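You operate a simulated robot arm through the tools that you are given. There is no shell and no other tool. Be economical: measure what you need, move in short steps, check, and stop when the job is done.

Carry out the task below with a simulated robot arm. There is one attempt and no reset: what you move stays moved.

JOB
Rinse the foam off the green valve under the tap, wipe it dry and put it in REJECT.
Fine: wipe it on the test block with the yellow cloth and lay the cloth back where it lay.

The check looks at the end state, three seconds after you hand in, the way a careful person would. Anything else that was tipped, shoved, dropped, spilled or broken makes it a failure.

ROBOT AND FRAMES
A 7-joint arm with a two-finger parallel gripper, fixed in place. Base frame: the origin is at the foot of the arm, x ahead of it, y to its left, z up; the work surface is at about z = 860. Lengths are in mm, angles in rad, forces in N, time in s.
With the tool pointing down near the work surface it reaches from about 240 to 680 mm from the base axis. Its first joint turns from -1.152 to 1.152 rad. Payload 2.4 kg.
The TCP is the grasp point between the finger pads, 30 mm short of the fingertips. In the tool frame z runs along the fingers and y along their closing line. Largest opening 94 mm; finger width 28, thickness 10; the body of the gripper, 50 by 96 mm, starts 55 mm behind the TCP.
Orientation is told as [roll, pitch, yaw] about the base's x, y, z axes, in that order, counted from this pose: with the fingers straight down and closing along the base's y, the tool's x points along the base's -x, its y along +y and its z along -z.

CONTROLS
- The arm moves only by the tool apply_moves. Its argument "series" is one flat list of numbers, 7 for each row, row after row: the shift along the tool's x, y, z in mm, then the turn, a rotation vector about the tool's x, y, z in rad, then the opening, from 0 (shut) to 1 (fully open). In form: [dx, dy, dz, wx, wy, wz, jaw, dx, dy, dz, wx, wy, wz, jaw, ...]. A call has 1 to 20 rows; each row is the pose to reach, as a shift and turn from the pose commanded when the call began, along the tool's axes at that moment. Rows are played at 5 a second. More than 50 mm and 0.15 rad between two rows, or a gripper value outside its range, and nothing of the call is played. A pose out of reach is approached as far as the arm can. The call stops where the force on the tool passes 70 N (or 10 N more than at its start, if that is more) or the arm is blocked; 0.2 s more then pass. Each finger travels about 153 mm/s and halts on what it meets, pressing with about 29 N; the grip force reading is that of the motor and also rises with nothing between the fingers. The clock runs only during rows and for 0.2 s after the last one: add rows that repeat a pose to give the fingers time. The reply holds the time, the measured pose of the TCP, the force on the tool along the base axes, the opening and the grip force, in the units named above and with some noise.
- Cameras (640 x 400 px; columns grow to the right, rows downward): "scene" is fixed at [37.3, 469.6, 1459.9]; the picture's right is [-0.77, -0.64, 0.00], its down [-0.28, 0.34, -0.90] and it looks along [0.57, -0.69, -0.44] (base axes); focal length 316 px, centre (320, 200). "wrist" rides on the gripper at [-37, 0, -58] in the tool frame; the picture's right is [0.00, -1.00, 0.00], its down [0.97, 0.00, -0.24] and it looks along [0.24, 0.00, 0.97] (tool axes); focal length 218 px, centre (320, 200).
- camera(camera): a new picture of that camera. The clock stands still meanwhile.
- pixel_to_xyz(camera, pixels): for up to 12 pixels [column, row] of the newest picture of that camera ("zoom" is the newest enlarged one), the place [x, y, z] in the base frame of the surface seen there, good to about 2 mm. The clock stands still meanwhile.
- close_up(camera, box): a new picture of the part [left, top, right, bottom] of that camera's present view, enlarged. The clock stands still meanwhile.
- hand_in(): hands the job in; it is judged then, once.

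Go step by step. Measure first, check grasps and placings, and put right what went wrong. The budget is 80 turns and 54 pictures, counting those below and the enlarged ones. Unless the task says otherwise, let go and move clear before handing in, and close with one line.

The tools are called after ">>>" by a JSON object that holds its "api" and its "payload". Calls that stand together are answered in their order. apply_moves: Moves the arm, as the interface text tells. Its arguments: {"type":"object","properties":{"series":{"type":"array","items":{"type":"number"}}},"required":["series"]} The other tools are called the same way: camera (camera) takes a picture; pixel_to_xyz (camera, pixels) gives the place of the surface under pixels of a picture; close_up (camera, box) takes an enlarged picture of a part of a camera's view; hand_in () hands the job in.

At the start:

```text
time: 0.0
tool_pos: [318.9, -141.7, 1338.8]
ee_rot: [0.0, 0.001, 0.001]
ft_force: [0.2, -0.2, -0.7]
width: 93.9
grip_force: 0.1
```

scene: 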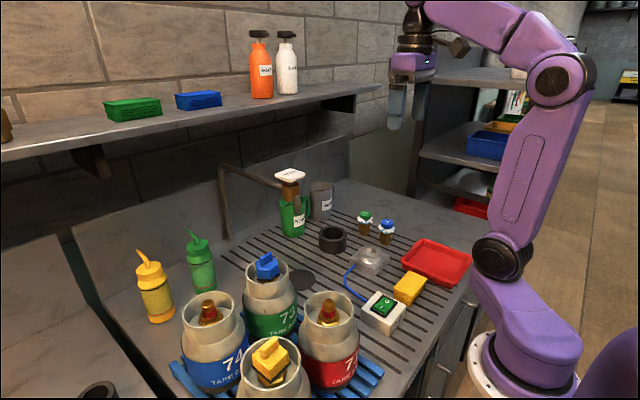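
wrist: 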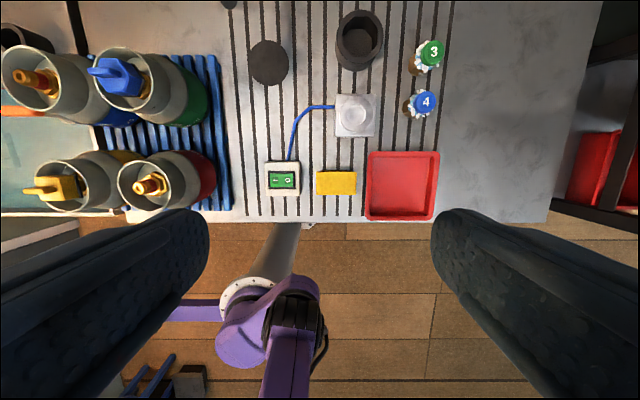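

The overview shows two small valves near (365,222) and (386,231), a tap around (225,200), a yellow item at (409,288), and a red tray. I'll enlarge these before measuring.

>>> {"api": "close_up", "payload": {"camera": "scene", "box": [200, 150, 360, 250]}}

>>> {"api": "close_up", "payload": {"camera": "scene", "box": [330, 195, 490, 345]}}

>>> {"api": "close_up", "payload": {"camera": "wrist", "box": [230, 0, 470, 225]}}

```text
4.00 times, centred on (280, 200) of scene
```

zoom: 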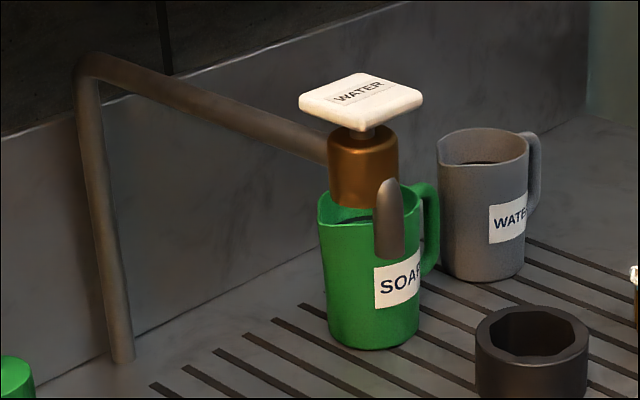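

```text
2.67 times, centred on (410, 270) of scene
```

zoom: 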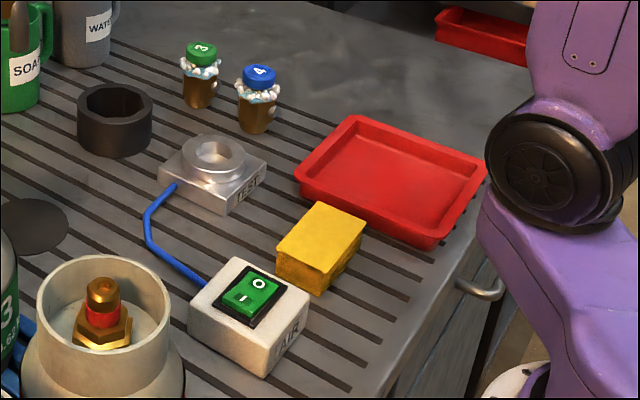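

```text
1.78 times, centred on (350, 112) of wrist
```

zoom: 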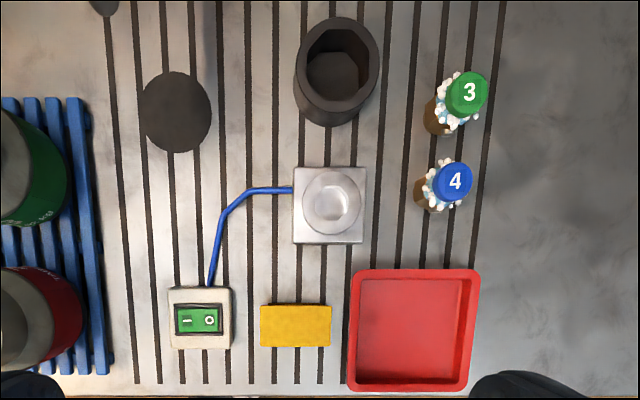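

The green valve is number 3, at (200,75) in the zoomed picture, with foam on it. I'll look at the right side for a REJECT label and measure the main objects.

>>> {"api": "close_up", "payload": {"camera": "scene", "box": [400, 60, 560, 220]}}

>>> {"api": "pixel_to_xyz", "payload": {"camera": "scene", "pixels": [[290, 175], [290, 190], [297, 207], [293, 233], [302, 203], [320, 187], [228, 167], [285, 200], [365, 215], [366, 227], [386, 224], [320, 213]]}}

>>> {"api": "pixel_to_xyz", "payload": {"camera": "wrist", "pixels": [[268, 62], [360, 38], [432, 50], [424, 102], [354, 114], [354, 103], [336, 184], [318, 184], [355, 184], [282, 180], [403, 185], [336, 172]]}}

```text
2.50 times, centred on (480, 140) of scene
```

zoom: 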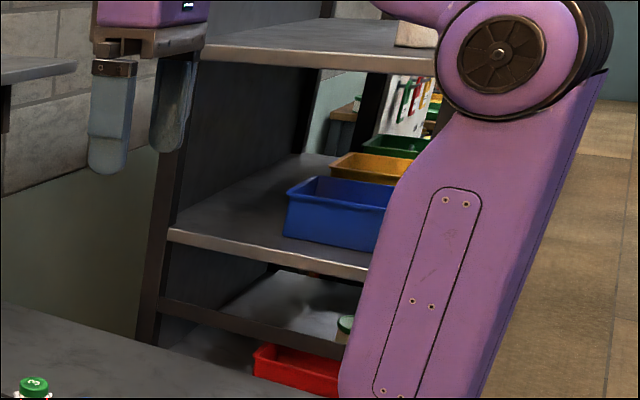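

```text
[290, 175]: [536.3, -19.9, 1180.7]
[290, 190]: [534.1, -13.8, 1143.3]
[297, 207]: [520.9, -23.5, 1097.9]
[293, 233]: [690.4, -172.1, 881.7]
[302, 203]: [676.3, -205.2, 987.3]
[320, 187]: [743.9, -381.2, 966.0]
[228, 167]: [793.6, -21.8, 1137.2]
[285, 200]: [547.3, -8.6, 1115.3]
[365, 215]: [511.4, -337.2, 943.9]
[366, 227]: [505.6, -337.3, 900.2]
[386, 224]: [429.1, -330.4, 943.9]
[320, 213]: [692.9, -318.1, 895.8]
```

```text
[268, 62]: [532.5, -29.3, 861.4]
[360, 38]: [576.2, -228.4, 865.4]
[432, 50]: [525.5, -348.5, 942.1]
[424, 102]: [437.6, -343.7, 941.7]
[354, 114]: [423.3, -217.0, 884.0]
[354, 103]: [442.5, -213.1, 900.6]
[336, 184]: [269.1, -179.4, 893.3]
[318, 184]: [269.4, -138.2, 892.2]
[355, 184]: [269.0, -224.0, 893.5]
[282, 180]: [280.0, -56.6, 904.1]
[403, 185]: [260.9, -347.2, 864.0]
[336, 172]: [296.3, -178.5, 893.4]
```

Drain at (532,-29) sits below the tap head at about (536,-15,1140). No REJECT label is visible so far, so I'll enlarge the tray and shelf areas and measure them.

>>> {"api": "close_up", "payload": {"camera": "scene", "box": [490, 80, 540, 130]}}

>>> {"api": "pixel_to_xyz", "payload": {"camera": "scene", "pixels": [[470, 206], [485, 145], [497, 127], [515, 100], [437, 262], [418, 282], [430, 245], [466, 260], [405, 262], [470, 100], [375, 256], [368, 270]]}}

>>> {"api": "close_up", "payload": {"camera": "scene", "box": [390, 230, 480, 300]}}

```text
8.00 times, centred on (515, 105) of scene
```

zoom: 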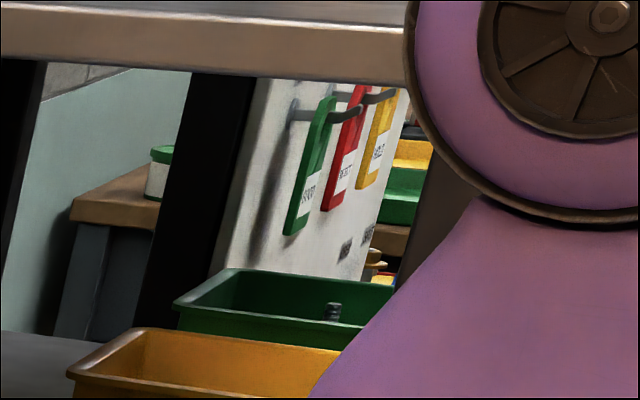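

```text
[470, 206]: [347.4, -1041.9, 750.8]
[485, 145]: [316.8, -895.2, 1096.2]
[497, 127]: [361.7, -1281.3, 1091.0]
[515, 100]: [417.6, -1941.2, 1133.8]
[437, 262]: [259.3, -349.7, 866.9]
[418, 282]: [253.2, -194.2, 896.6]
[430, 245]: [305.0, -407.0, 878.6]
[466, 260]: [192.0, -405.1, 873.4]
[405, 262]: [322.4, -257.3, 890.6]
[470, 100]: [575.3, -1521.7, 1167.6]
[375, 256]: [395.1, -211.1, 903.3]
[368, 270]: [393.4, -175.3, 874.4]
```

```text
5.71 times, centred on (435, 265) of scene
```

zoom: 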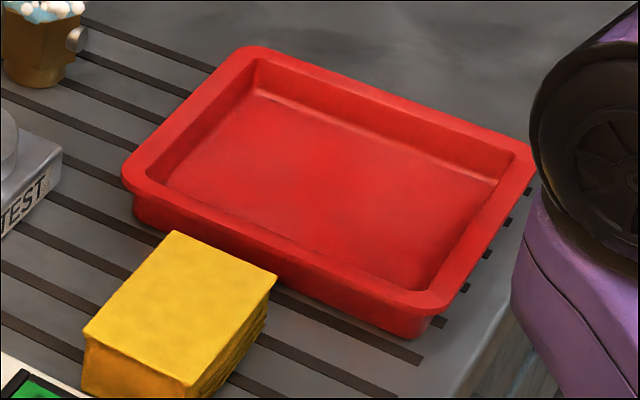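

The shelf bins lie beyond y = -895 and can't be reached, so the red tray on the table is the only REJECT candidate so far. I'll move over to look down at the tap and valves.

>>> {"api": "apply_moves", "payload": {"series": [-40, 10, 10, 0, 0, 0, 1, -80, 21, 20, 0, 0, 0, 1, -120, 31, 30, 0, 0, 0, 1, -161, 42, 39, 0, 0, 0, 1, -161, 42, 39, 0, 0, 0, 1]}}

>>> {"api": "camera", "payload": {"camera": "wrist"}}

```text
time: 1.2
tool_pos: [478.5, -102.2, 1296.5]
ee_rot: [0.0, -0.001, -0.003]
ft_force: [-0.9, 0.1, -0.9]
width: 94.1
grip_force: 0.1
```

```text
45 pictures are left
```

wrist: 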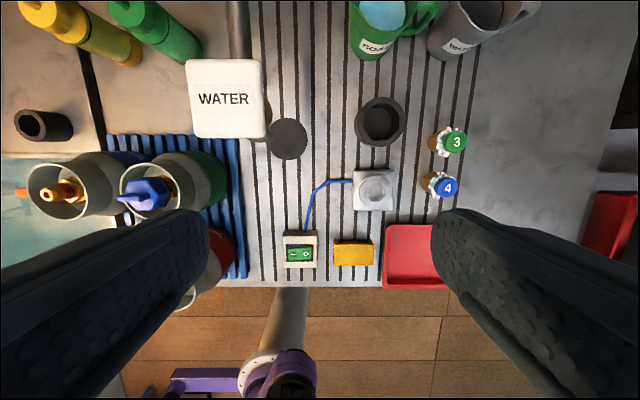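

The wrist view shows the WATER plate at (225,98) and the drain at (287,138). I need to know what the grey piece under the tap head is, so I'll enlarge it and measure it.

>>> {"api": "close_up", "payload": {"camera": "scene", "box": [265, 160, 325, 220]}}

>>> {"api": "pixel_to_xyz", "payload": {"camera": "scene", "pixels": [[297, 196], [297, 200], [297, 204], [297, 209], [297, 212], [300, 209], [290, 198], [284, 190], [291, 201], [275, 174], [305, 175], [290, 184]]}}

>>> {"api": "pixel_to_xyz", "payload": {"camera": "wrist", "pixels": [[189, 62], [262, 62], [192, 136], [266, 136], [287, 138], [458, 141], [433, 142], [378, 190], [375, 186], [380, 120], [375, 195], [410, 255]]}}

```text
6.67 times, centred on (295, 190) of scene
```

zoom: 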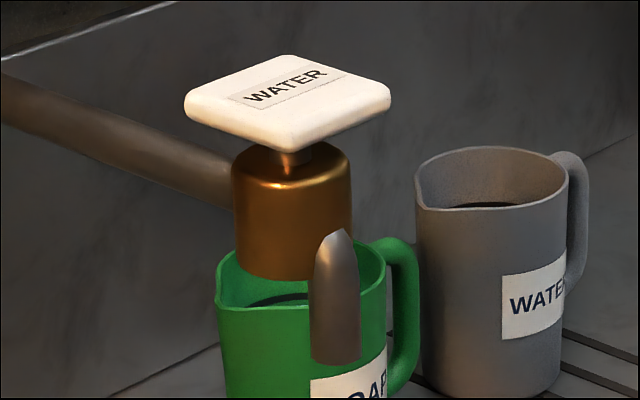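

```text
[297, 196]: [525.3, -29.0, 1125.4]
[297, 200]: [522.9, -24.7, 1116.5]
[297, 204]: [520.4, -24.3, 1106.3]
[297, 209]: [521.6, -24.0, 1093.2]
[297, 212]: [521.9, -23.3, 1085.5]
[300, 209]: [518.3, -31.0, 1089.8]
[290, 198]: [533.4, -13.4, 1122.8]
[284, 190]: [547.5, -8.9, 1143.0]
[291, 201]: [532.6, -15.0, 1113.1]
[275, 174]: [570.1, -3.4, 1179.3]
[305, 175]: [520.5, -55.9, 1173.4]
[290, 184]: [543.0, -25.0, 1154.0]
```

```text
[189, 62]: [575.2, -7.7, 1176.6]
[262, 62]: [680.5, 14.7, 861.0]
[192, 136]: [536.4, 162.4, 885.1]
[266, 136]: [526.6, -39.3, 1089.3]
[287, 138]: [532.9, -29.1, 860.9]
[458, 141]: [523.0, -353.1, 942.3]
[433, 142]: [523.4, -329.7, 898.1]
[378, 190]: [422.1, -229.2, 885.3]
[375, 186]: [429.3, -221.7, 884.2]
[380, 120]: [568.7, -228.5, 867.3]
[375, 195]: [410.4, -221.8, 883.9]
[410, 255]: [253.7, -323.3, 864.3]
```

The tap has a push plate, top z ≈ 1177 and centre about (543,-30), with a spout ending near (528,-30,1083). I'll shut the fingers, move to just above the plate, then press gently to see how it behaves.

>>> {"api": "apply_moves", "payload": {"series": [-20, 23, 15, 0, 0, 0, 0, -42, 46, 30, 0, 0, 0, 0, -63, 70, 50, 0, 0, 0, 0, -63, 70, 80, 0, 0, 0, 0, -63, 70, 80, 0, 0, 0, 0]}}

>>> {"api": "close_up", "payload": {"camera": "scene", "box": [245, 120, 345, 220]}}

```text
time: 2.4
tool_pos: [541.4, -31.7, 1215.8]
ee_rot: [0.0, 0.0, -0.002]
ft_force: [-0.4, 0.3, -0.3]
width: 0.1
grip_force: 28.7
```

```text
4.00 times, centred on (295, 170) of scene
```

zoom: 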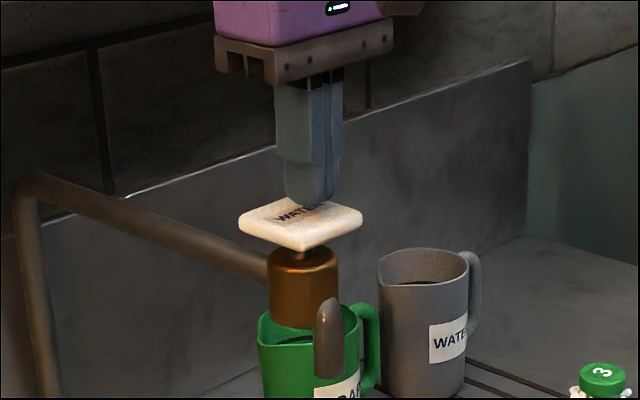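

The fingertips sit just above the plate. I'll press down in small steps and come back up.

>>> {"api": "apply_moves", "payload": {"series": [0, 0, 8, 0, 0, 0, 0, 0, 0, 12, 0, 0, 0, 0, 0, 0, 16, 0, 0, 0, 0, 0, 0, 20, 0, 0, 0, 0, 0, 0, 20, 0, 0, 0, 0]}}

>>> {"api": "close_up", "payload": {"camera": "scene", "box": [225, 150, 385, 310]}}

```text
time: 3.6
tool_pos: [542.8, -29.0, 1198.9]
ee_rot: [0.0, 0.001, 0.0]
ft_force: [-2.6, -0.3, 5.5]
width: 0.2
grip_force: 29.2
```

```text
2.50 times, centred on (305, 230) of scene
```

zoom: 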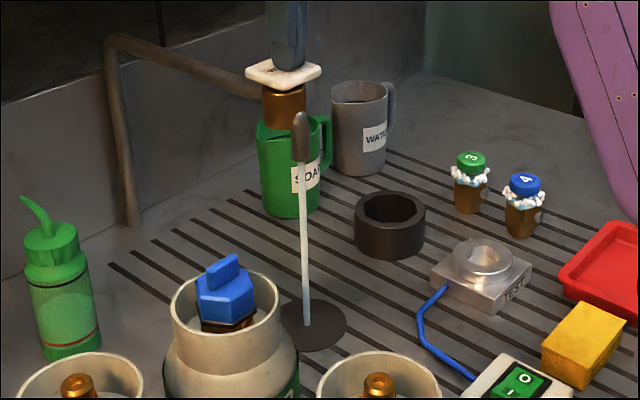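

Water runs while the plate is pressed, about 6 N. I'll lift off to see whether it keeps running.

>>> {"api": "apply_moves", "payload": {"series": [0, 0, -15, 0, 0, 0, 0, 0, 0, -40, 0, 0, 0, 0]}}

>>> {"api": "close_up", "payload": {"camera": "scene", "box": [225, 150, 385, 310]}}

>>> {"api": "pixel_to_xyz", "payload": {"camera": "scene", "pixels": [[347, 279], [300, 250], [302, 279], [297, 212]]}}

```text
time: 4.2
tool_pos: [540.4, -32.1, 1236.8]
ee_rot: [-0.001, 0.002, 0.0]
ft_force: [-0.9, -0.1, 0.9]
width: 0.0
grip_force: 29.4
```

```text
2.50 times, centred on (305, 230) of scene
```

zoom: 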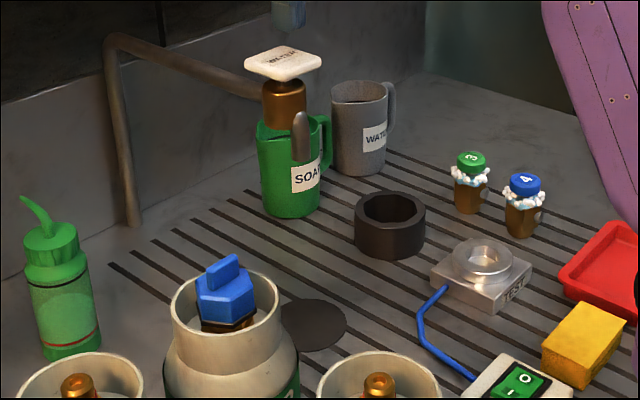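

```text
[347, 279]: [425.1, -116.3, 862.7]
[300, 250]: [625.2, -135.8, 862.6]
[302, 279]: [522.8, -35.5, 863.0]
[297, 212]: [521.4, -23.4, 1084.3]
```

Water flows only while the plate is held down, so the valve must stand on the drain under the stream (about 525,-30) while I press. I'll go over to valve 3 and turn the tool to point outward.

>>> {"api": "apply_moves", "payload": {"series": [10, -34, 0, 0, 0, 0.074, 0, 20, -68, 0, 0, 0, 0.148, 0, 31, -101, 20, 0, 0, 0.221, 0, 41, -135, 45, 0, 0, 0.295, 0.5, 51, -168, 70, 0, 0, 0.369, 1, 62, -202, 95, 0, 0, 0.443, 1, 72, -236, 120, 0, 0, 0.516, 1, 82, -269, 138, 0, 0, 0.59, 1, 82, -269, 138, 0, 0, 0.59, 1]}}

>>> {"api": "camera", "payload": {"camera": "wrist"}}

>>> {"api": "close_up", "payload": {"camera": "scene", "box": [345, 195, 415, 250]}}

```text
time: 6.2
tool_pos: [463.8, -299.5, 1100.3]
ee_rot: [0.001, 0.0, -0.592]
ft_force: [-0.1, 0.1, -0.4]
width: 93.8
grip_force: 0.0
```

```text
40 pictures are left
```

wrist: 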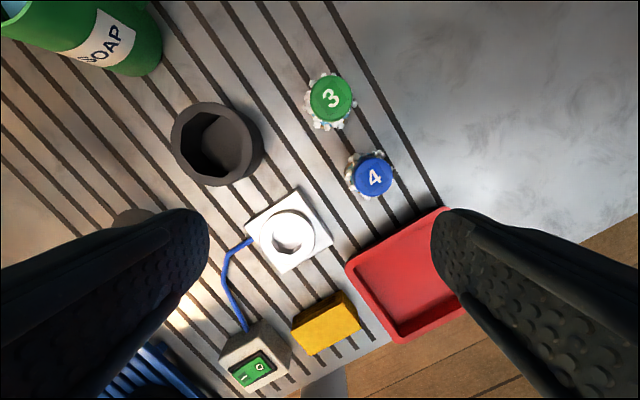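

```text
7.27 times, centred on (380, 222) of scene
```

zoom: 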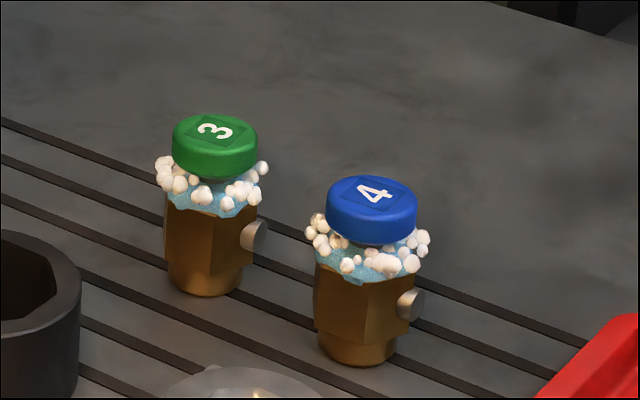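

Valve 3 is clear: green cap, foam at the neck, hex body with a nub on the robot side. I'll measure the caps, body and test ring.

>>> {"api": "pixel_to_xyz", "payload": {"camera": "wrist", "pixels": [[331, 98], [315, 98], [347, 98], [331, 82], [331, 116], [374, 176], [268, 228], [310, 228], [288, 210], [288, 250], [293, 236], [325, 320]]}}

>>> {"api": "pixel_to_xyz", "payload": {"camera": "zoom", "pixels": [[215, 125], [215, 165], [215, 190], [200, 240], [240, 235], [255, 235], [200, 285], [178, 140], [252, 140]]}}

>>> {"api": "close_up", "payload": {"camera": "wrist", "box": [240, 60, 420, 290]}}

```text
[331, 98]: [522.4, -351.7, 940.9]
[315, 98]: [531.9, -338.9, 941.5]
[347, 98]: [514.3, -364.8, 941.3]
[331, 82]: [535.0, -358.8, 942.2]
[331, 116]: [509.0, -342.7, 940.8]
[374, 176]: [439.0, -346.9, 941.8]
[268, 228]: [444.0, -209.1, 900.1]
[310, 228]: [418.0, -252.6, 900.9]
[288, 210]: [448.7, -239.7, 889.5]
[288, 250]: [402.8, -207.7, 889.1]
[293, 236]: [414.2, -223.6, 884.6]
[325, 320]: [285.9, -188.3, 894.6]
```

```text
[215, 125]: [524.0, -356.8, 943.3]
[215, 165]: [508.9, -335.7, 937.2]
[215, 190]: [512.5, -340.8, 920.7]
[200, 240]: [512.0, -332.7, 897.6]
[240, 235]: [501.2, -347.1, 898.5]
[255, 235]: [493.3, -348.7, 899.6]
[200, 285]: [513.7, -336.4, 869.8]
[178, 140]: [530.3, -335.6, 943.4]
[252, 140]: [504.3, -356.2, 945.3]
```

```text
1.74 times, centred on (330, 175) of wrist
```

zoom: 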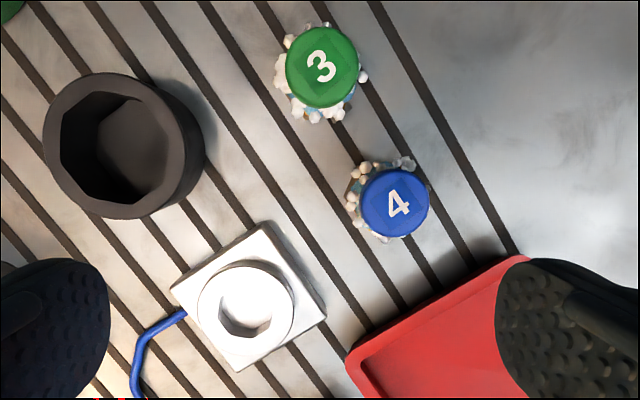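

Valve 3's cap is centred at (522.5,-351.5), top z ≈ 942 and about 32 mm wide. I'll tilt the tool 45° outward, so it can later fit under the tap, and move to a pre-grasp point.

>>> {"api": "apply_moves", "payload": {"series": [0, 0, 0, 0, -0.131, 0, 1, 0, 0, 0, 0, -0.262, 0, 1, -2, -3, 20, 0, -0.393, 0, 1, -4, -6, 45, 0, -0.524, 0, 1, -6, -8, 70, 0, -0.655, 0, 1, -7, -10, 95, 0, -0.785, 0, 1, -7, -10, 95, 0, -0.785, 0, 1]}}

>>> {"api": "camera", "payload": {"camera": "wrist"}}

>>> {"api": "close_up", "payload": {"camera": "scene", "box": [320, 150, 460, 260]}}

```text
time: 7.8
tool_pos: [459.0, -309.8, 1004.5]
ee_rot: [0.001, -0.787, -0.592]
ft_force: [0.0, 0.2, 0.0]
width: 94.1
grip_force: 0.1
```

```text
37 pictures are left
```

wrist: 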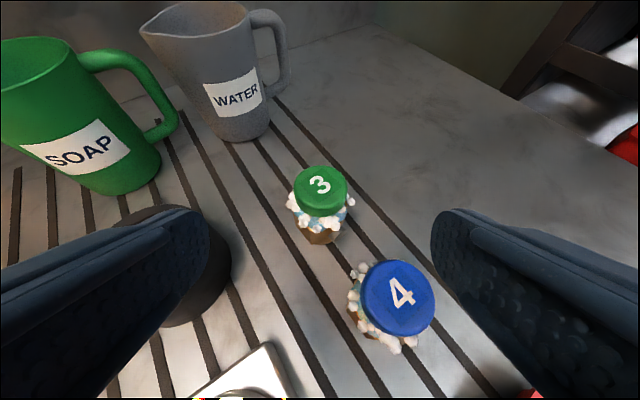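

```text
3.64 times, centred on (390, 205) of scene
```

zoom: 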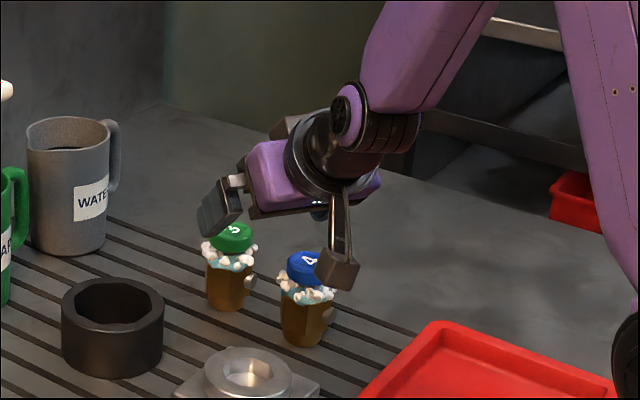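

Valve 3 is centred between the fingers (column 320), and the right finger clears valve 4. I'll go forward along the tool axis and close on the cap.

>>> {"api": "apply_moves", "payload": {"series": [-2, 0.8, 30, 0, 0, 0, 0.75, -4, 0.8, 60, 0, 0, 0, 0.75, -4, 0.8, 85, 0, 0, 0, 0.75, -4, 0.8, 103, 0, 0, 0, 0.75, -4, 0.8, 103, 0, 0, 0, 0.75]}}

>>> {"api": "camera", "payload": {"camera": "wrist"}}

```text
time: 9.0
tool_pos: [523.6, -351.4, 936.1]
ee_rot: [0.001, -0.786, -0.589]
ft_force: [0.1, 0.3, 0.5]
width: 70.3
grip_force: 0.0
```

```text
35 pictures are left
```

wrist: 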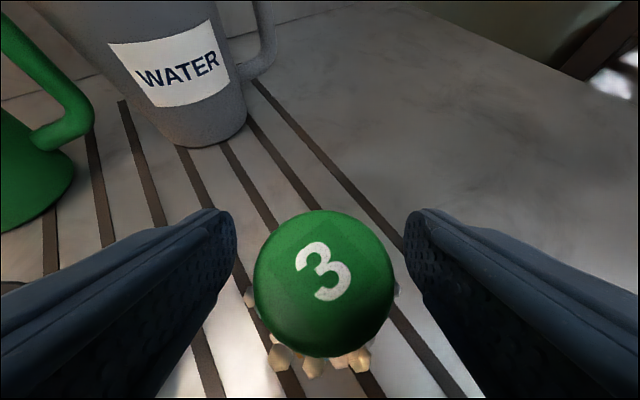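

The cap sits between the pads. I'll close and lift 60 mm straight up.

>>> {"api": "apply_moves", "payload": {"series": [0, 0, 0, 0, 0, 0, 0, 0, 0, 0, 0, 0, 0, 0, 0, 0, 0, 0, 0, 0, 0, -14, 0, -14, 0, 0, 0, 0, -42, 0, -42, 0, 0, 0, 0, -42, 0, -42, 0, 0, 0, 0]}}

>>> {"api": "close_up", "payload": {"camera": "scene", "box": [320, 150, 460, 260]}}

```text
time: 10.4
tool_pos: [526.4, -352.8, 994.1]
ee_rot: [-0.002, -0.782, -0.589]
ft_force: [0.8, -0.1, -2.9]
width: 39.8
grip_force: 28.9
```

```text
3.64 times, centred on (390, 205) of scene
```

zoom: 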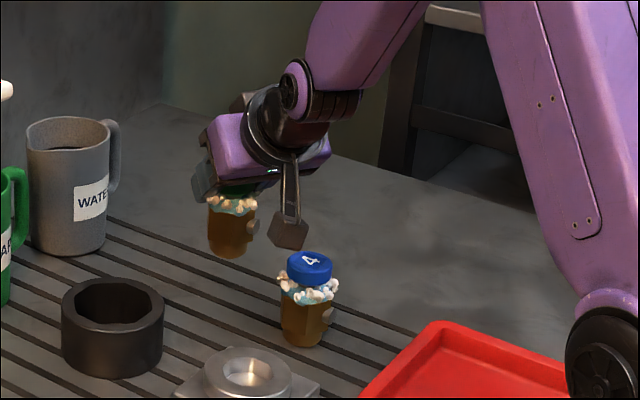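

The valve is held upright (grip width 39.8). A bracket hangs below the hand at (290,235) of the zoom, so I'll measure where it is.

>>> {"api": "pixel_to_xyz", "payload": {"camera": "zoom", "pixels": [[288, 225], [290, 245], [278, 235], [303, 235], [290, 190], [288, 160], [232, 190], [230, 225], [255, 228], [240, 130], [218, 230], [244, 235]]}}

```text
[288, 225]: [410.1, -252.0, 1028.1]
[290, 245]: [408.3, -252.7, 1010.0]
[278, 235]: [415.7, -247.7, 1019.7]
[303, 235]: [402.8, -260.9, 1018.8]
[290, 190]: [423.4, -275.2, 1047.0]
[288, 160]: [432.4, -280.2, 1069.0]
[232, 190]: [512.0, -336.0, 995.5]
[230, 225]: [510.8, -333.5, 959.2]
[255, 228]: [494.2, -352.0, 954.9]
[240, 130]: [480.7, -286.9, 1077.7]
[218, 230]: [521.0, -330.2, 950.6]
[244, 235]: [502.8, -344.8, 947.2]
```

The bracket tip is about 150 mm behind the TCP and above it, so it won't touch when placing. Next I'll check the gas cylinders' positions next to the drain approach.

>>> {"api": "pixel_to_xyz", "payload": {"camera": "scene", "pixels": [[267, 268], [290, 275], [293, 295], [295, 330], [328, 300], [354, 312], [357, 335], [357, 365], [330, 350], [248, 280], [302, 310], [267, 310]]}}

```text
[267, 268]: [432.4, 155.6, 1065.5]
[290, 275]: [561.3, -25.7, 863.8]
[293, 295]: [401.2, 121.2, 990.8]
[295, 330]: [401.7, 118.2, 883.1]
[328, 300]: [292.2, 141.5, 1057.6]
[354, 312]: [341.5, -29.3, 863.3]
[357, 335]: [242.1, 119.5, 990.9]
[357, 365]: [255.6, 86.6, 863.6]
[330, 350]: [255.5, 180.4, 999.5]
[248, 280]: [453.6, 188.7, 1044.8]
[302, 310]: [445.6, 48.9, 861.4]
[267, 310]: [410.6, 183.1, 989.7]
```

The cylinders stay at y > 110, so the lane at y = -30 is free. I'll carry the valve over the board to (420,-150,1000) while turning the yaw to 0.

>>> {"api": "apply_moves", "payload": {"series": [23, 18.3, -24.5, -0.0694, 0, -0.0694, 0, 46.1, 36.5, -48.9, -0.1388, 0, -0.1388, 0, 69.1, 54.8, -73.4, -0.2082, 0, -0.2082, 0, 92.1, 73, -97.8, -0.2777, 0, -0.2777, 0, 115.2, 91.3, -122.3, -0.347, 0, -0.347, 0, 138.2, 109.5, -146.7, -0.4165, 0, -0.4165, 0, 138.2, 109.5, -146.7, -0.4165, 0, -0.4165, 0]}}

```text
time: 12.0
tool_pos: [419.9, -149.4, 1001.6]
ee_rot: [0.001, -0.786, -0.003]
ft_force: [1.5, 0.8, -2.6]
width: 39.8
grip_force: 29.2
```

The pose matches. I'll shift to y = -30 and move lower, then forward under the spout, stopping slightly above the drain.

>>> {"api": "apply_moves", "payload": {"series": [7, 40, 7, 0, 0, 0, 0, 14, 80, 14, 0, 0, 0, 0, 29, 119.5, 29, 0, 0, 0, 0, 8, 119.5, 55, 0, 0, 0, 0, -15, 119.5, 83, 0, 0, 0, 0, -39.6, 119.5, 111.7, 0, 0, 0, 0, -39.6, 119.5, 111.7, 0, 0, 0, 0]}}

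>>> {"api": "close_up", "payload": {"camera": "scene", "box": [225, 150, 385, 310]}}

```text
time: 13.6
tool_pos: [524.7, -28.2, 948.6]
ee_rot: [0.001, -0.785, -0.002]
ft_force: [0.8, 0.1, -2.6]
width: 39.6
grip_force: 29.0
```

```text
2.50 times, centred on (305, 230) of scene
```

zoom: 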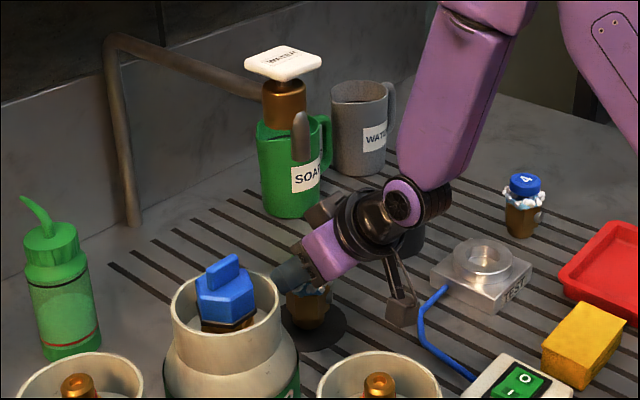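

The valve hangs just above the drain, well clear of the spout. I'll lower it to the surface in small steps.

>>> {"api": "apply_moves", "payload": {"series": [1, -1, 4, 0, 0, 0, 0, 3, -1, 6, 0, 0, 0, 0, 5, -1, 8, 0, 0, 0, 0, 6.5, -1, 9.5, 0, 0, 0, 0, 6.5, -1, 9.5, 0, 0, 0, 0]}}

```text
time: 14.8
tool_pos: [526.6, -32.1, 938.1]
ee_rot: [0.001, -0.785, -0.003]
ft_force: [0.2, -0.3, -3.1]
width: 39.7
grip_force: 29.2
```

Force is still −3 N in z, so it isn't touching yet. I'll lower in 1 mm steps.

>>> {"api": "apply_moves", "payload": {"series": [0.7, 0, 0.7, 0, 0, 0, 0, 1.4, 0, 1.4, 0, 0, 0, 0, 1.4, 0, 1.4, 0, 0, 0, 0]}}

```text
time: 15.6
tool_pos: [526.2, -31.0, 936.5]
ee_rot: [0.001, -0.79, -0.002]
ft_force: [-5.6, -1.2, 17.7]
width: 39.7
grip_force: 29.4
```

It is touching now (+18 N). I'll ease up 0.7 mm, open, and back out along the tool axis.

>>> {"api": "apply_moves", "payload": {"series": [-0.5, 0, -0.5, 0, 0, 0, 0, -0.5, 0, -0.5, 0, 0, 0, 0.7, -0.5, 0, -0.5, 0, 0, 0, 0.9, -0.5, 0, -0.5, 0, 0, 0, 0.9, -0.5, 0, -30, 0, 0, 0, 0.9, -0.5, 0, -70, 0, 0, 0, 0.9, -0.5, 0, -110, 0, 0, 0, 0.9]}}

>>> {"api": "camera", "payload": {"camera": "wrist"}}

```text
time: 17.2
tool_pos: [448.7, -30.4, 1014.4]
ee_rot: [0.002, -0.787, 0.0]
ft_force: [0.4, 0.5, 0.5]
width: 84.5
grip_force: 0.1
```

```text
32 pictures are left
```

wrist: 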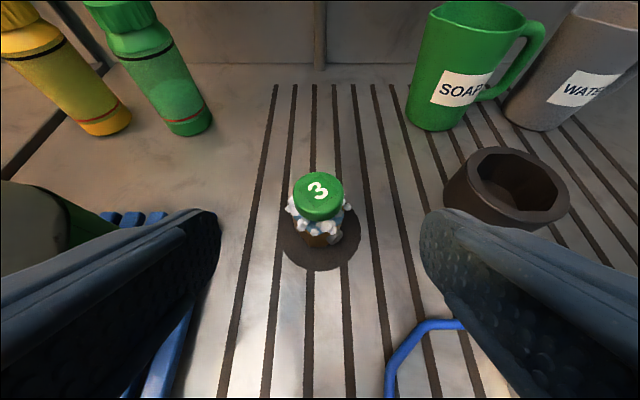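

Valve 3 stands centred on the drain. I'll keep the tilt, shut the fingers, go up and around to just above the WATER plate.

>>> {"api": "apply_moves", "payload": {"series": [-20, 0, -40, 0, 0, 0, 0.5, -40, 0, -81, 0, 0, 0, 0, -74, 0, -110, 0, 0, 0, 0, -108, 0, -140, 0, 0, 0, 0, -143, 0, -169, 0, 0, 0, 0, -165, 0, -143, 0, 0, 0, 0, -187, 0, -116, 0, 0, 0, 0, -208, 0, -90, 0, 0, 0, 0, -208, 0, -90, 0, 0, 0, 0]}}

>>> {"api": "close_up", "payload": {"camera": "scene", "box": [225, 120, 385, 290]}}

```text
time: 19.2
tool_pos: [536.4, -32.3, 1226.7]
ee_rot: [0.0, -0.784, -0.002]
ft_force: [0.0, 0.2, -0.4]
width: 0.2
grip_force: 29.2
```

```text
2.35 times, centred on (305, 205) of scene
```

zoom: 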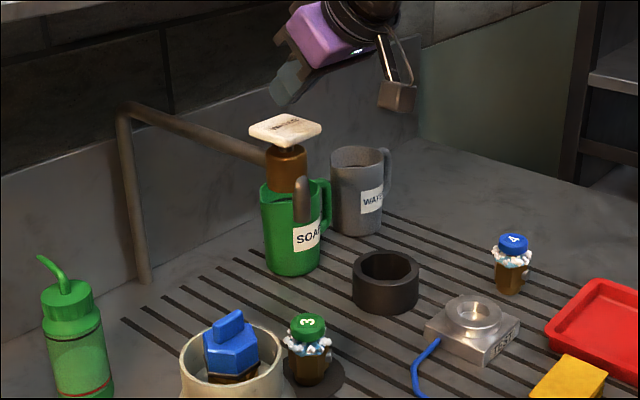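

The fingertips are above the plate. I'll press down 27 mm, with the same travel as before, and hold for about 3 s.

>>> {"api": "apply_moves", "payload": {"series": [8, 0, 8, 0, 0, 0, 0, 13, 0, 13, 0, 0, 0, 0, 17, 0, 17, 0, 0, 0, 0, 19.5, 0, 19.5, 0, 0, 0, 0, 19.5, 0, 19.5, 0, 0, 0, 0, 19.5, 0, 19.5, 0, 0, 0, 0, 19.5, 0, 19.5, 0, 0, 0, 0, 19.5, 0, 19.5, 0, 0, 0, 0, 19.5, 0, 19.5, 0, 0, 0, 0, 19.5, 0, 19.5, 0, 0, 0, 0, 19.5, 0, 19.5, 0, 0, 0, 0, 19.5, 0, 19.5, 0, 0, 0, 0, 19.5, 0, 19.5, 0, 0, 0, 0, 19.5, 0, 19.5, 0, 0, 0, 0, 19.5, 0, 19.5, 0, 0, 0, 0, 19.5, 0, 19.5, 0, 0, 0, 0, 19.5, 0, 19.5, 0, 0, 0, 0, 19.5, 0, 19.5, 0, 0, 0, 0]}}

>>> {"api": "close_up", "payload": {"camera": "scene", "box": [260, 170, 350, 290]}}

```text
time: 23.0
tool_pos: [533.8, -31.9, 1198.2]
ee_rot: [0.0, -0.785, 0.0]
ft_force: [0.7, 1.3, 5.1]
width: 0.1
grip_force: 29.0
```

```text
3.33 times, centred on (305, 230) of scene
```

zoom: 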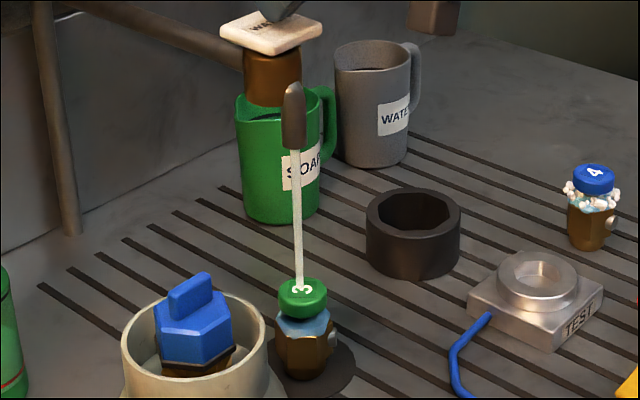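

The stream hits the cap and the foam beads are gone; only a bluish collar is left. I'll hold about 3.5 s more to be sure, then release.

>>> {"api": "apply_moves", "payload": {"series": [0, 0, 0, 0, 0, 0, 0, 0, 0, 0, 0, 0, 0, 0, 0, 0, 0, 0, 0, 0, 0, 0, 0, 0, 0, 0, 0, 0, 0, 0, 0, 0, 0, 0, 0, 0, 0, 0, 0, 0, 0, 0, 0, 0, 0, 0, 0, 0, 0, 0, 0, 0, 0, 0, 0, 0, 0, 0, 0, 0, 0, 0, 0, 0, 0, 0, 0, 0, 0, 0, 0, 0, 0, 0, 0, 0, 0, 0, 0, 0, 0, 0, 0, 0, 0, 0, 0, 0, 0, 0, 0, 0, 0, 0, 0, 0, 0, 0, 0, 0, 0, 0, 0, 0, 0, -10, 0, -10, 0, 0, 0, 0, -25, 0, -25, 0, 0, 0, 0, -25, 0, -25, 0, 0, 0, 0]}}

>>> {"api": "close_up", "payload": {"camera": "scene", "box": [280, 240, 330, 290]}}

```text
time: 26.8
tool_pos: [534.6, -33.4, 1233.5]
ee_rot: [0.0, -0.783, -0.002]
ft_force: [0.9, 0.2, -0.8]
width: 0.0
grip_force: 28.8
```

```text
8.00 times, centred on (305, 265) of scene
```

zoom: 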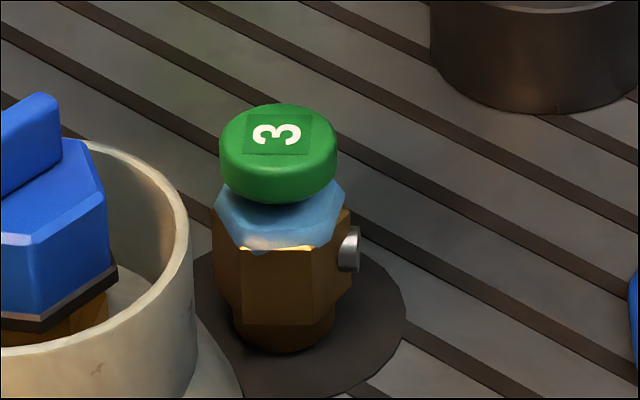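

The foam is gone; the blue band on the shoulder is a water film that I'll have to wipe. Next I'll inspect the seat in the test block from close by.

>>> {"api": "apply_moves", "payload": {"series": [35.4, 0, -35.4, 0, 0, 0, 0, 70.7, 0, -70.7, 0, 0, 0, 0, 103.7, -26.3, -56.6, 0, 0, 0, 0, 136.7, -52.6, -42.6, 0, 0, 0, 0.3, 169.8, -78.9, -28.5, 0, 0, 0, 0.6, 202.8, -105.2, -14.4, 0, 0, 0, 0.8, 235.8, -131.5, -0.4, 0, 0, 0, 0.8, 268.8, -157.8, 13.7, 0, 0, 0, 0.8, 301.9, -184, 27.6, 0, 0, 0, 0.8, 301.9, -184, 27.6, 0, 0, 0, 0.8]}}

>>> {"api": "camera", "payload": {"camera": "wrist"}}

```text
time: 29.0
tool_pos: [401.7, -178.4, 1004.5]
ee_rot: [0.0, -0.784, 0.005]
ft_force: [0.1, -0.6, 0.7]
width: 75.2
grip_force: 0.0
out of reach, approached as far as the arm can: row 6, 7, 8, 9, 10
```

```text
28 pictures are left
```

wrist: 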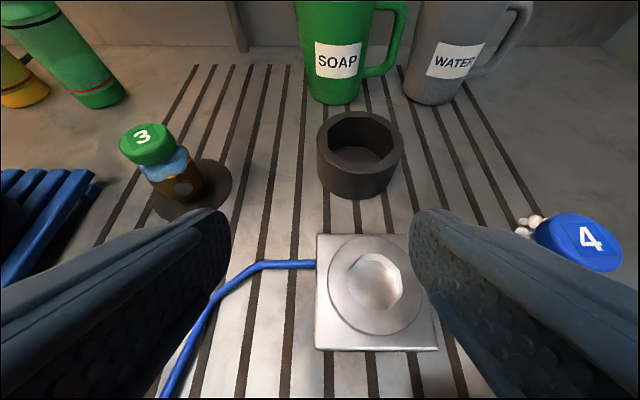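

That pose is partly out of reach when tilted, but the view works. I'll enlarge the seat and measure the hole edge.

>>> {"api": "close_up", "payload": {"camera": "wrist", "box": [310, 225, 445, 355]}}

>>> {"api": "pixel_to_xyz", "payload": {"camera": "wrist", "pixels": [[329, 285], [423, 282], [376, 240], [376, 334], [349, 270], [400, 270], [352, 290], [402, 295], [375, 311], [365, 255], [375, 290], [318, 236]]}}

```text
3.08 times, centred on (378, 290) of wrist
```

zoom: 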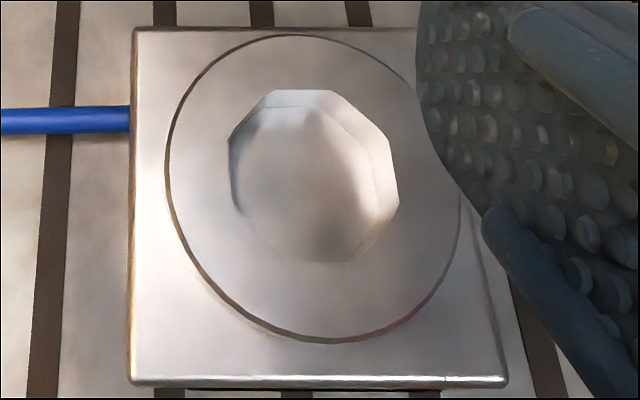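

```text
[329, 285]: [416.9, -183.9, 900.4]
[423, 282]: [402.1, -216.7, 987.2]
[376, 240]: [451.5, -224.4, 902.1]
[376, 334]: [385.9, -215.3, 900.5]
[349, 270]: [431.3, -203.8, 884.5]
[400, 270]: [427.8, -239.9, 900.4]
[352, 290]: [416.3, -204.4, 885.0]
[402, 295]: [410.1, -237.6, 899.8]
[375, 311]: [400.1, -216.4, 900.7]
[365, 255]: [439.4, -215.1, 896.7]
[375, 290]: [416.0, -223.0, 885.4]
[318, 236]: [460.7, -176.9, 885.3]
```

The hole is round, about 41 mm wide, centred near (418.5,-220), rim z = 900 and floor 885, so valve yaw doesn't matter. I'll head back toward the drain and check which reference pose the arm uses.

>>> {"api": "apply_moves", "payload": {"series": [-16, 29, 12, 0, 0, 0, 0.8, -32, 59, 25, 0, 0, 0, 0.8, -47, 88, 37, 0, 0, 0, 0.8, -63, 117, 49, 0, 0, 0, 0.8, -63, 117, 49, 0, 0, 0, 0.8]}}

```text
time: 30.2
tool_pos: [480.9, -65.4, 1021.5]
ee_rot: [-0.001, -0.787, -0.002]
ft_force: [0.5, 0.3, -0.5]
width: 75.3
grip_force: 0.0
out of reach, approached as far as the arm can: row 2, 3
```

The reference is the pose actually reached. I'll line up behind valve 3, go in 100 mm along the tool axis, and close on the cap.

>>> {"api": "apply_moves", "payload": {"series": [14, 17, -4, 0, 0, 0, 0.8, 27.6, 34.4, -7.8, 0, 0, 0, 0.8, 27.6, 34.4, 25, 0, 0, 0, 0.8, 27.6, 34.4, 58, 0, 0, 0, 0.8, 27.6, 34.4, 80, 0, 0, 0, 0.8, 27.6, 34.4, 92, 0, 0, 0, 0.8, 27.6, 34.4, 92, 0, 0, 0, 0.8]}}

>>> {"api": "camera", "payload": {"camera": "wrist"}}

```text
time: 31.8
tool_pos: [527.2, -28.0, 934.9]
ee_rot: [0.0, -0.787, -0.002]
ft_force: [-0.4, 0.5, 0.6]
width: 75.2
grip_force: 0.0
out of reach, approached as far as the arm can: row 1
```

```text
26 pictures are left
```

wrist: 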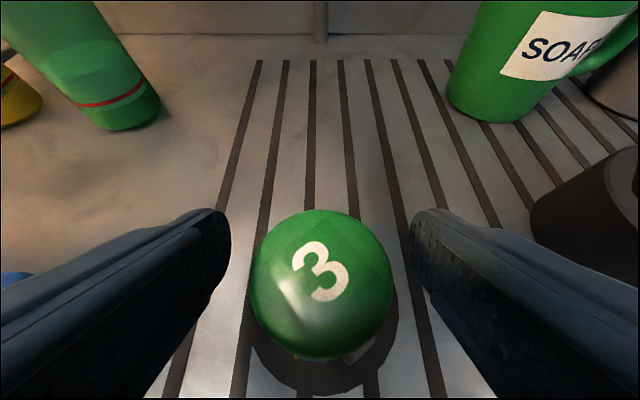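

The cap is centred between the pads. I'll close, lift 20 mm and back out from under the tap.

>>> {"api": "apply_moves", "payload": {"series": [0, 0, 0, 0, 0, 0, 0, 0, 0, 0, 0, 0, 0, 0, 0, 0, 0, 0, 0, 0, 0, -7, 0, -7, 0, 0, 0, 0, -14, 0, -14, 0, 0, 0, 0, 21.2, 0, -49.5, 0, 0, 0, 0, 25, -20, -90, 0, 0, 0, 0, 25, -20, -90, 0, 0, 0, 0]}}

>>> {"api": "close_up", "payload": {"camera": "scene", "box": [240, 180, 420, 310]}}

```text
time: 33.6
tool_pos: [442.0, -49.2, 979.5]
ee_rot: [-0.002, -0.786, -0.001]
ft_force: [0.0, -0.1, -1.9]
width: 39.9
grip_force: 29.5
```

```text
3.08 times, centred on (330, 245) of scene
```

zoom: 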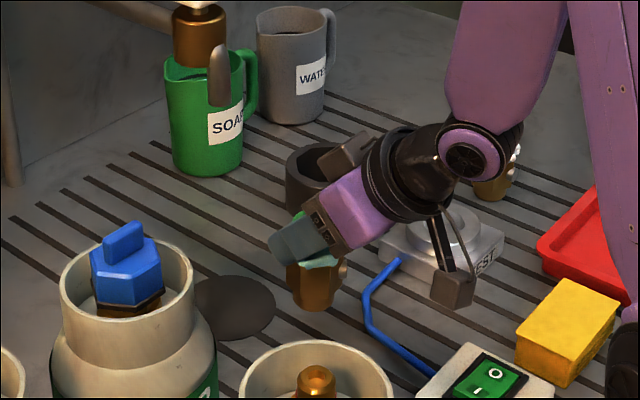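

The valve hangs level in the grip. I'll carry it above the test block seat at (419,-220) with the hand turned outward.

>>> {"api": "apply_moves", "payload": {"series": [-21, 0, -21, 0, 0, 0, 0, -18.1, -34, -24.3, 0.0683, 0, 0.0683, 0, -15, -68, -27.4, 0.1366, 0, 0.1366, 0, -11.9, -103, -30.5, 0.205, 0, 0.205, 0, -8.8, -137, -33.7, 0.2732, 0, 0.2732, 0, -5.7, -171, -36.8, 0.3415, 0, 0.3415, 0, -5.7, -171, -36.8, 0.3415, 0, 0.3415, 0]}}

>>> {"api": "close_up", "payload": {"camera": "scene", "box": [320, 200, 430, 300]}}

```text
time: 35.2
tool_pos: [420.6, -221.9, 1010.4]
ee_rot: [0.0, -0.785, -0.484]
ft_force: [0.3, -0.8, -3.0]
width: 40.0
grip_force: 29.0
```

```text
4.00 times, centred on (375, 250) of scene
```

zoom: 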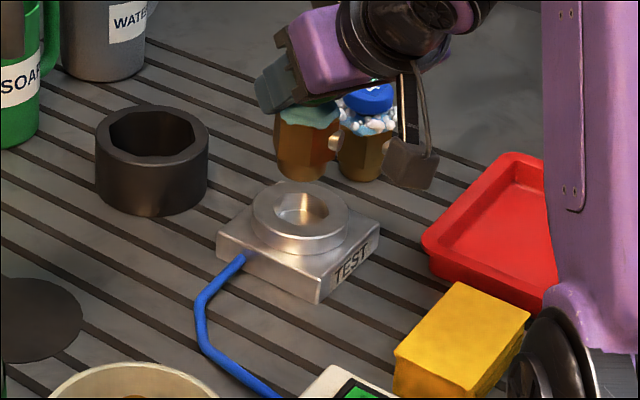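

The spigot is lined up with the hole (both at column ≈302 in the zoom). I'll lower toward the rim and then slow down.

>>> {"api": "apply_moves", "payload": {"series": [10.6, 0, 10.6, 0, 0, 0, 0, 21.2, 0, 21.2, 0, 0, 0, 0, 23.3, 0, 23.3, 0, 0, 0, 0, 25.5, 0, 25.5, 0, 0, 0, 0, 27.6, 0, 27.6, 0, 0, 0, 0, 29.7, 0, 29.7, 0, 0, 0, 0, 31, 0, 31, 0, 0, 0, 0, 31, 0, 31, 0, 0, 0, 0]}}

>>> {"api": "close_up", "payload": {"camera": "scene", "box": [340, 210, 420, 290]}}

```text
time: 37.0
tool_pos: [423.9, -220.6, 966.0]
ee_rot: [0.0, -0.786, -0.485]
ft_force: [0.5, 0.3, -2.6]
width: 39.8
grip_force: 29.0
```

```text
5.00 times, centred on (380, 250) of scene
```

zoom: 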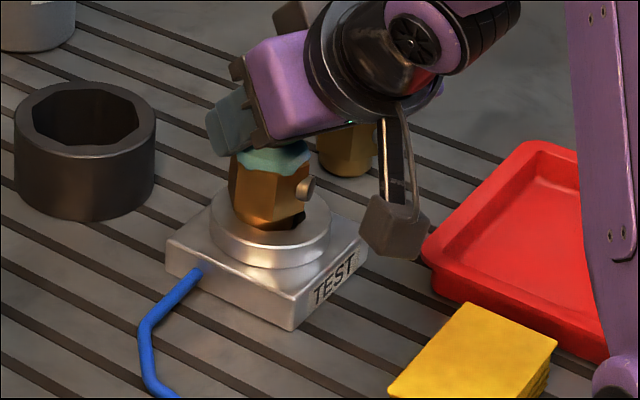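

It has entered the hole with no contact force. I'll continue in 1.5 mm steps.

>>> {"api": "apply_moves", "payload": {"series": [1, 0, 1, 0, 0, 0, 0, 2, 0, 2, 0, 0, 0, 0, 3, 0, 3, 0, 0, 0, 0, 3, 0, 3, 0, 0, 0, 0]}}

```text
time: 38.0
tool_pos: [421.9, -220.2, 963.8]
ee_rot: [-0.002, -0.785, -0.487]
ft_force: [-11.5, 0.6, 11.6]
width: 40.2
grip_force: 28.8
```

Contact at about 964, which matches the expected seated height. I'll ease off, open and back out, then look.

>>> {"api": "apply_moves", "payload": {"series": [-0.5, 0, -0.5, 0, 0, 0, 0, -0.5, 0, -0.5, 0, 0, 0, 0.6, -0.5, 0, -0.5, 0, 0, 0, 0.8, -0.5, 0, -0.5, 0, 0, 0, 0.8]}}

>>> {"api": "close_up", "payload": {"camera": "scene", "box": [340, 210, 420, 290]}}

```text
time: 39.0
tool_pos: [423.0, -221.6, 963.2]
ee_rot: [-0.001, -0.784, -0.484]
ft_force: [-0.2, -0.2, 0.6]
width: 75.2
grip_force: 0.1
```

```text
5.00 times, centred on (380, 250) of scene
```

zoom: 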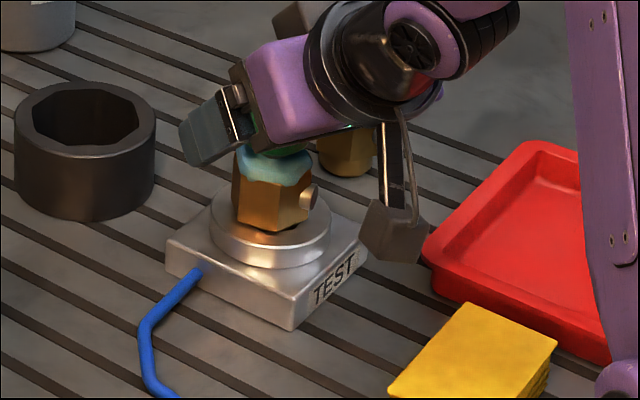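

The valve sits upright in the seat. I'll rise straight up, set the tool vertical, and go look down at the yellow cloth.

>>> {"api": "apply_moves", "payload": {"series": [-35, 0, -35, 0, 0, 0, 0.8, -70.7, 0, -70.7, 0, 0, 0, 0.8, -56.7, -4.1, -86.4, 0, 0.131, 0, 0.8, -42.7, -8.3, -102, 0, 0.262, 0, 0.8, -28.7, -12.4, -117.7, 0, 0.393, 0, 0.8, -14.6, -16.5, -133.4, 0, 0.524, 0, 0.8, -0.6, -20.7, -149, 0, 0.655, 0, 0.8, 13.4, -24.8, -164.7, 0, 0.785, 0, 0.8, 13.4, -24.8, -164.7, 0, 0.785, 0, 0.8]}}

>>> {"api": "camera", "payload": {"camera": "wrist"}}

>>> {"api": "close_up", "payload": {"camera": "scene", "box": [340, 200, 440, 310]}}

```text
refused: row 2 steps farther than a row can; nothing moved
```

```text
21 pictures are left
```

wrist: 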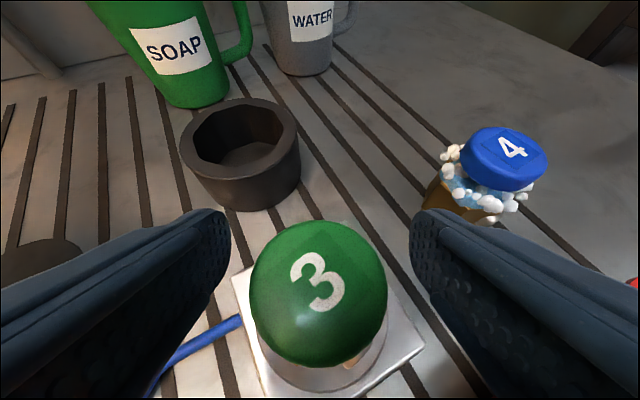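

```text
3.64 times, centred on (390, 255) of scene
```

zoom: 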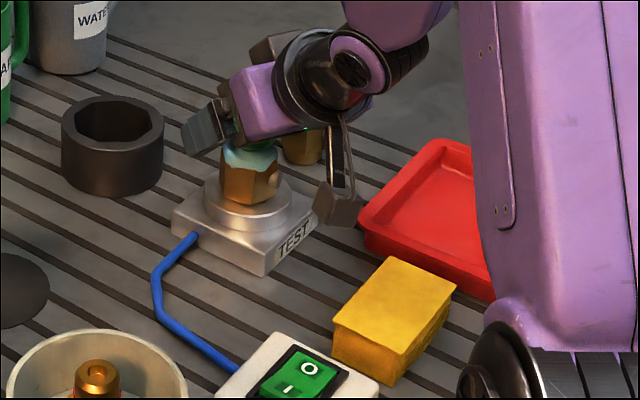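

The move was refused because one step was a hair too long, so nothing moved. I'll repeat it with shorter steps.

>>> {"api": "apply_moves", "payload": {"series": [-24, 0, -24, 0, 0, 0, 0.8, -48, 0, -48, 0, 0, 0, 0.8, -70.7, 0, -70.7, 0, 0, 0, 0.8, -56.7, -4.1, -86.4, 0, 0.131, 0, 0.8, -42.7, -8.3, -102, 0, 0.262, 0, 0.8, -28.7, -12.4, -117.7, 0, 0.393, 0, 0.8, -14.6, -16.5, -133.4, 0, 0.524, 0, 0.8, -0.6, -20.7, -149, 0, 0.655, 0, 0.8, 13.4, -24.8, -164.7, 0, 0.785, 0, 0.8, 13.4, -24.8, -164.7, 0, 0.785, 0, 0.8]}}

>>> {"api": "camera", "payload": {"camera": "wrist"}}

```text
time: 41.2
tool_pos: [299.5, -183.0, 1069.4]
ee_rot: [0.001, 0.002, -0.486]
ft_force: [0.1, 0.3, 0.2]
width: 75.3
grip_force: 0.0
```

```text
19 pictures are left
```

wrist: 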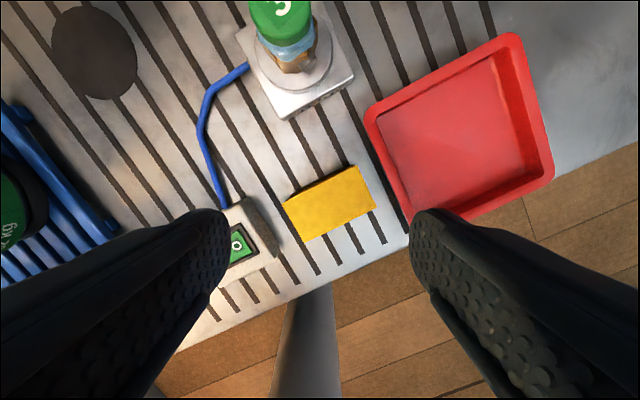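

I can see the cloth clearly at (285–376,165–240) and valve 3 seated in the block. I'll measure the cloth's corners.

>>> {"api": "pixel_to_xyz", "payload": {"camera": "wrist", "pixels": [[287, 205], [302, 238], [357, 168], [374, 206], [330, 202], [345, 190], [312, 213], [306, 186], [345, 225], [287, 198], [340, 235], [270, 225]]}}

>>> {"api": "close_up", "payload": {"camera": "wrist", "box": [220, 140, 420, 280]}}

```text
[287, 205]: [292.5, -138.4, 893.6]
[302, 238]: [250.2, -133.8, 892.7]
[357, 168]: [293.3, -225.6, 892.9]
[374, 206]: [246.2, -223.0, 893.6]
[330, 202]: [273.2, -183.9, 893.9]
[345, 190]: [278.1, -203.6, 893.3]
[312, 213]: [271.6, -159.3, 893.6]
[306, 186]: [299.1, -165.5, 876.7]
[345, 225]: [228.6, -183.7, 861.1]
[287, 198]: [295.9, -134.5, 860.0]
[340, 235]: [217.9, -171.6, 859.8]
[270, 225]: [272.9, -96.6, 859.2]
```

```text
2.86 times, centred on (320, 210) of wrist
```

zoom: 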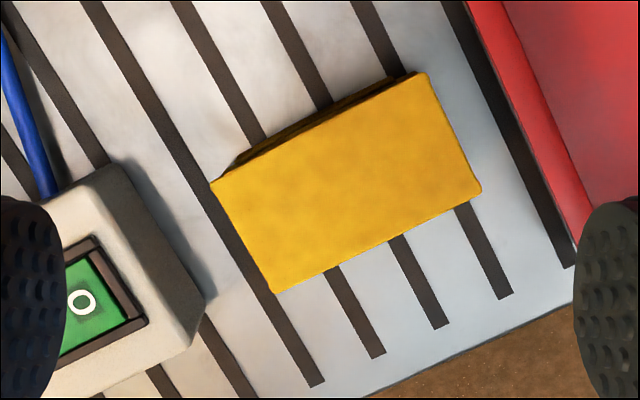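

The cloth lies square: x 245–295, y −227…−133, top z 893. I'll turn the tool to close along x and hover over its centre.

>>> {"api": "apply_moves", "payload": {"series": [3.5, -1.4, 8, 0, 0, 0.1356, 1, 7, -2.8, 20, 0, 0, 0.2713, 1, 10.5, -4.3, 35, 0, 0, 0.4069, 1, 14, -5.7, 50, 0, 0, 0.5425, 1, 17.5, -7.1, 65, 0, 0, 0.678, 1, 21, -8.5, 80, 0, 0, 0.8138, 1, 24.5, -10, 95, 0, 0, 0.949, 1, 27.9, -11.4, 109, 0, 0, 1.085, 1, 27.9, -11.4, 109, 0, 0, 1.085, 1]}}

>>> {"api": "camera", "payload": {"camera": "wrist"}}

```text
time: 43.2
tool_pos: [269.6, -180.8, 960.2]
ee_rot: [0.001, -0.001, -1.573]
ft_force: [-0.3, 0.7, 0.6]
width: 93.8
grip_force: 0.0
```

```text
17 pictures are left
```

wrist: 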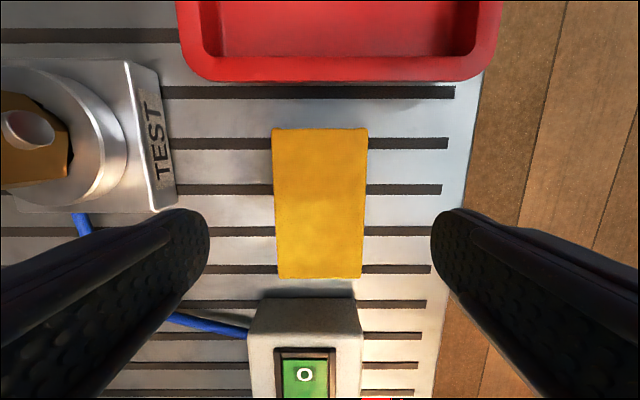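

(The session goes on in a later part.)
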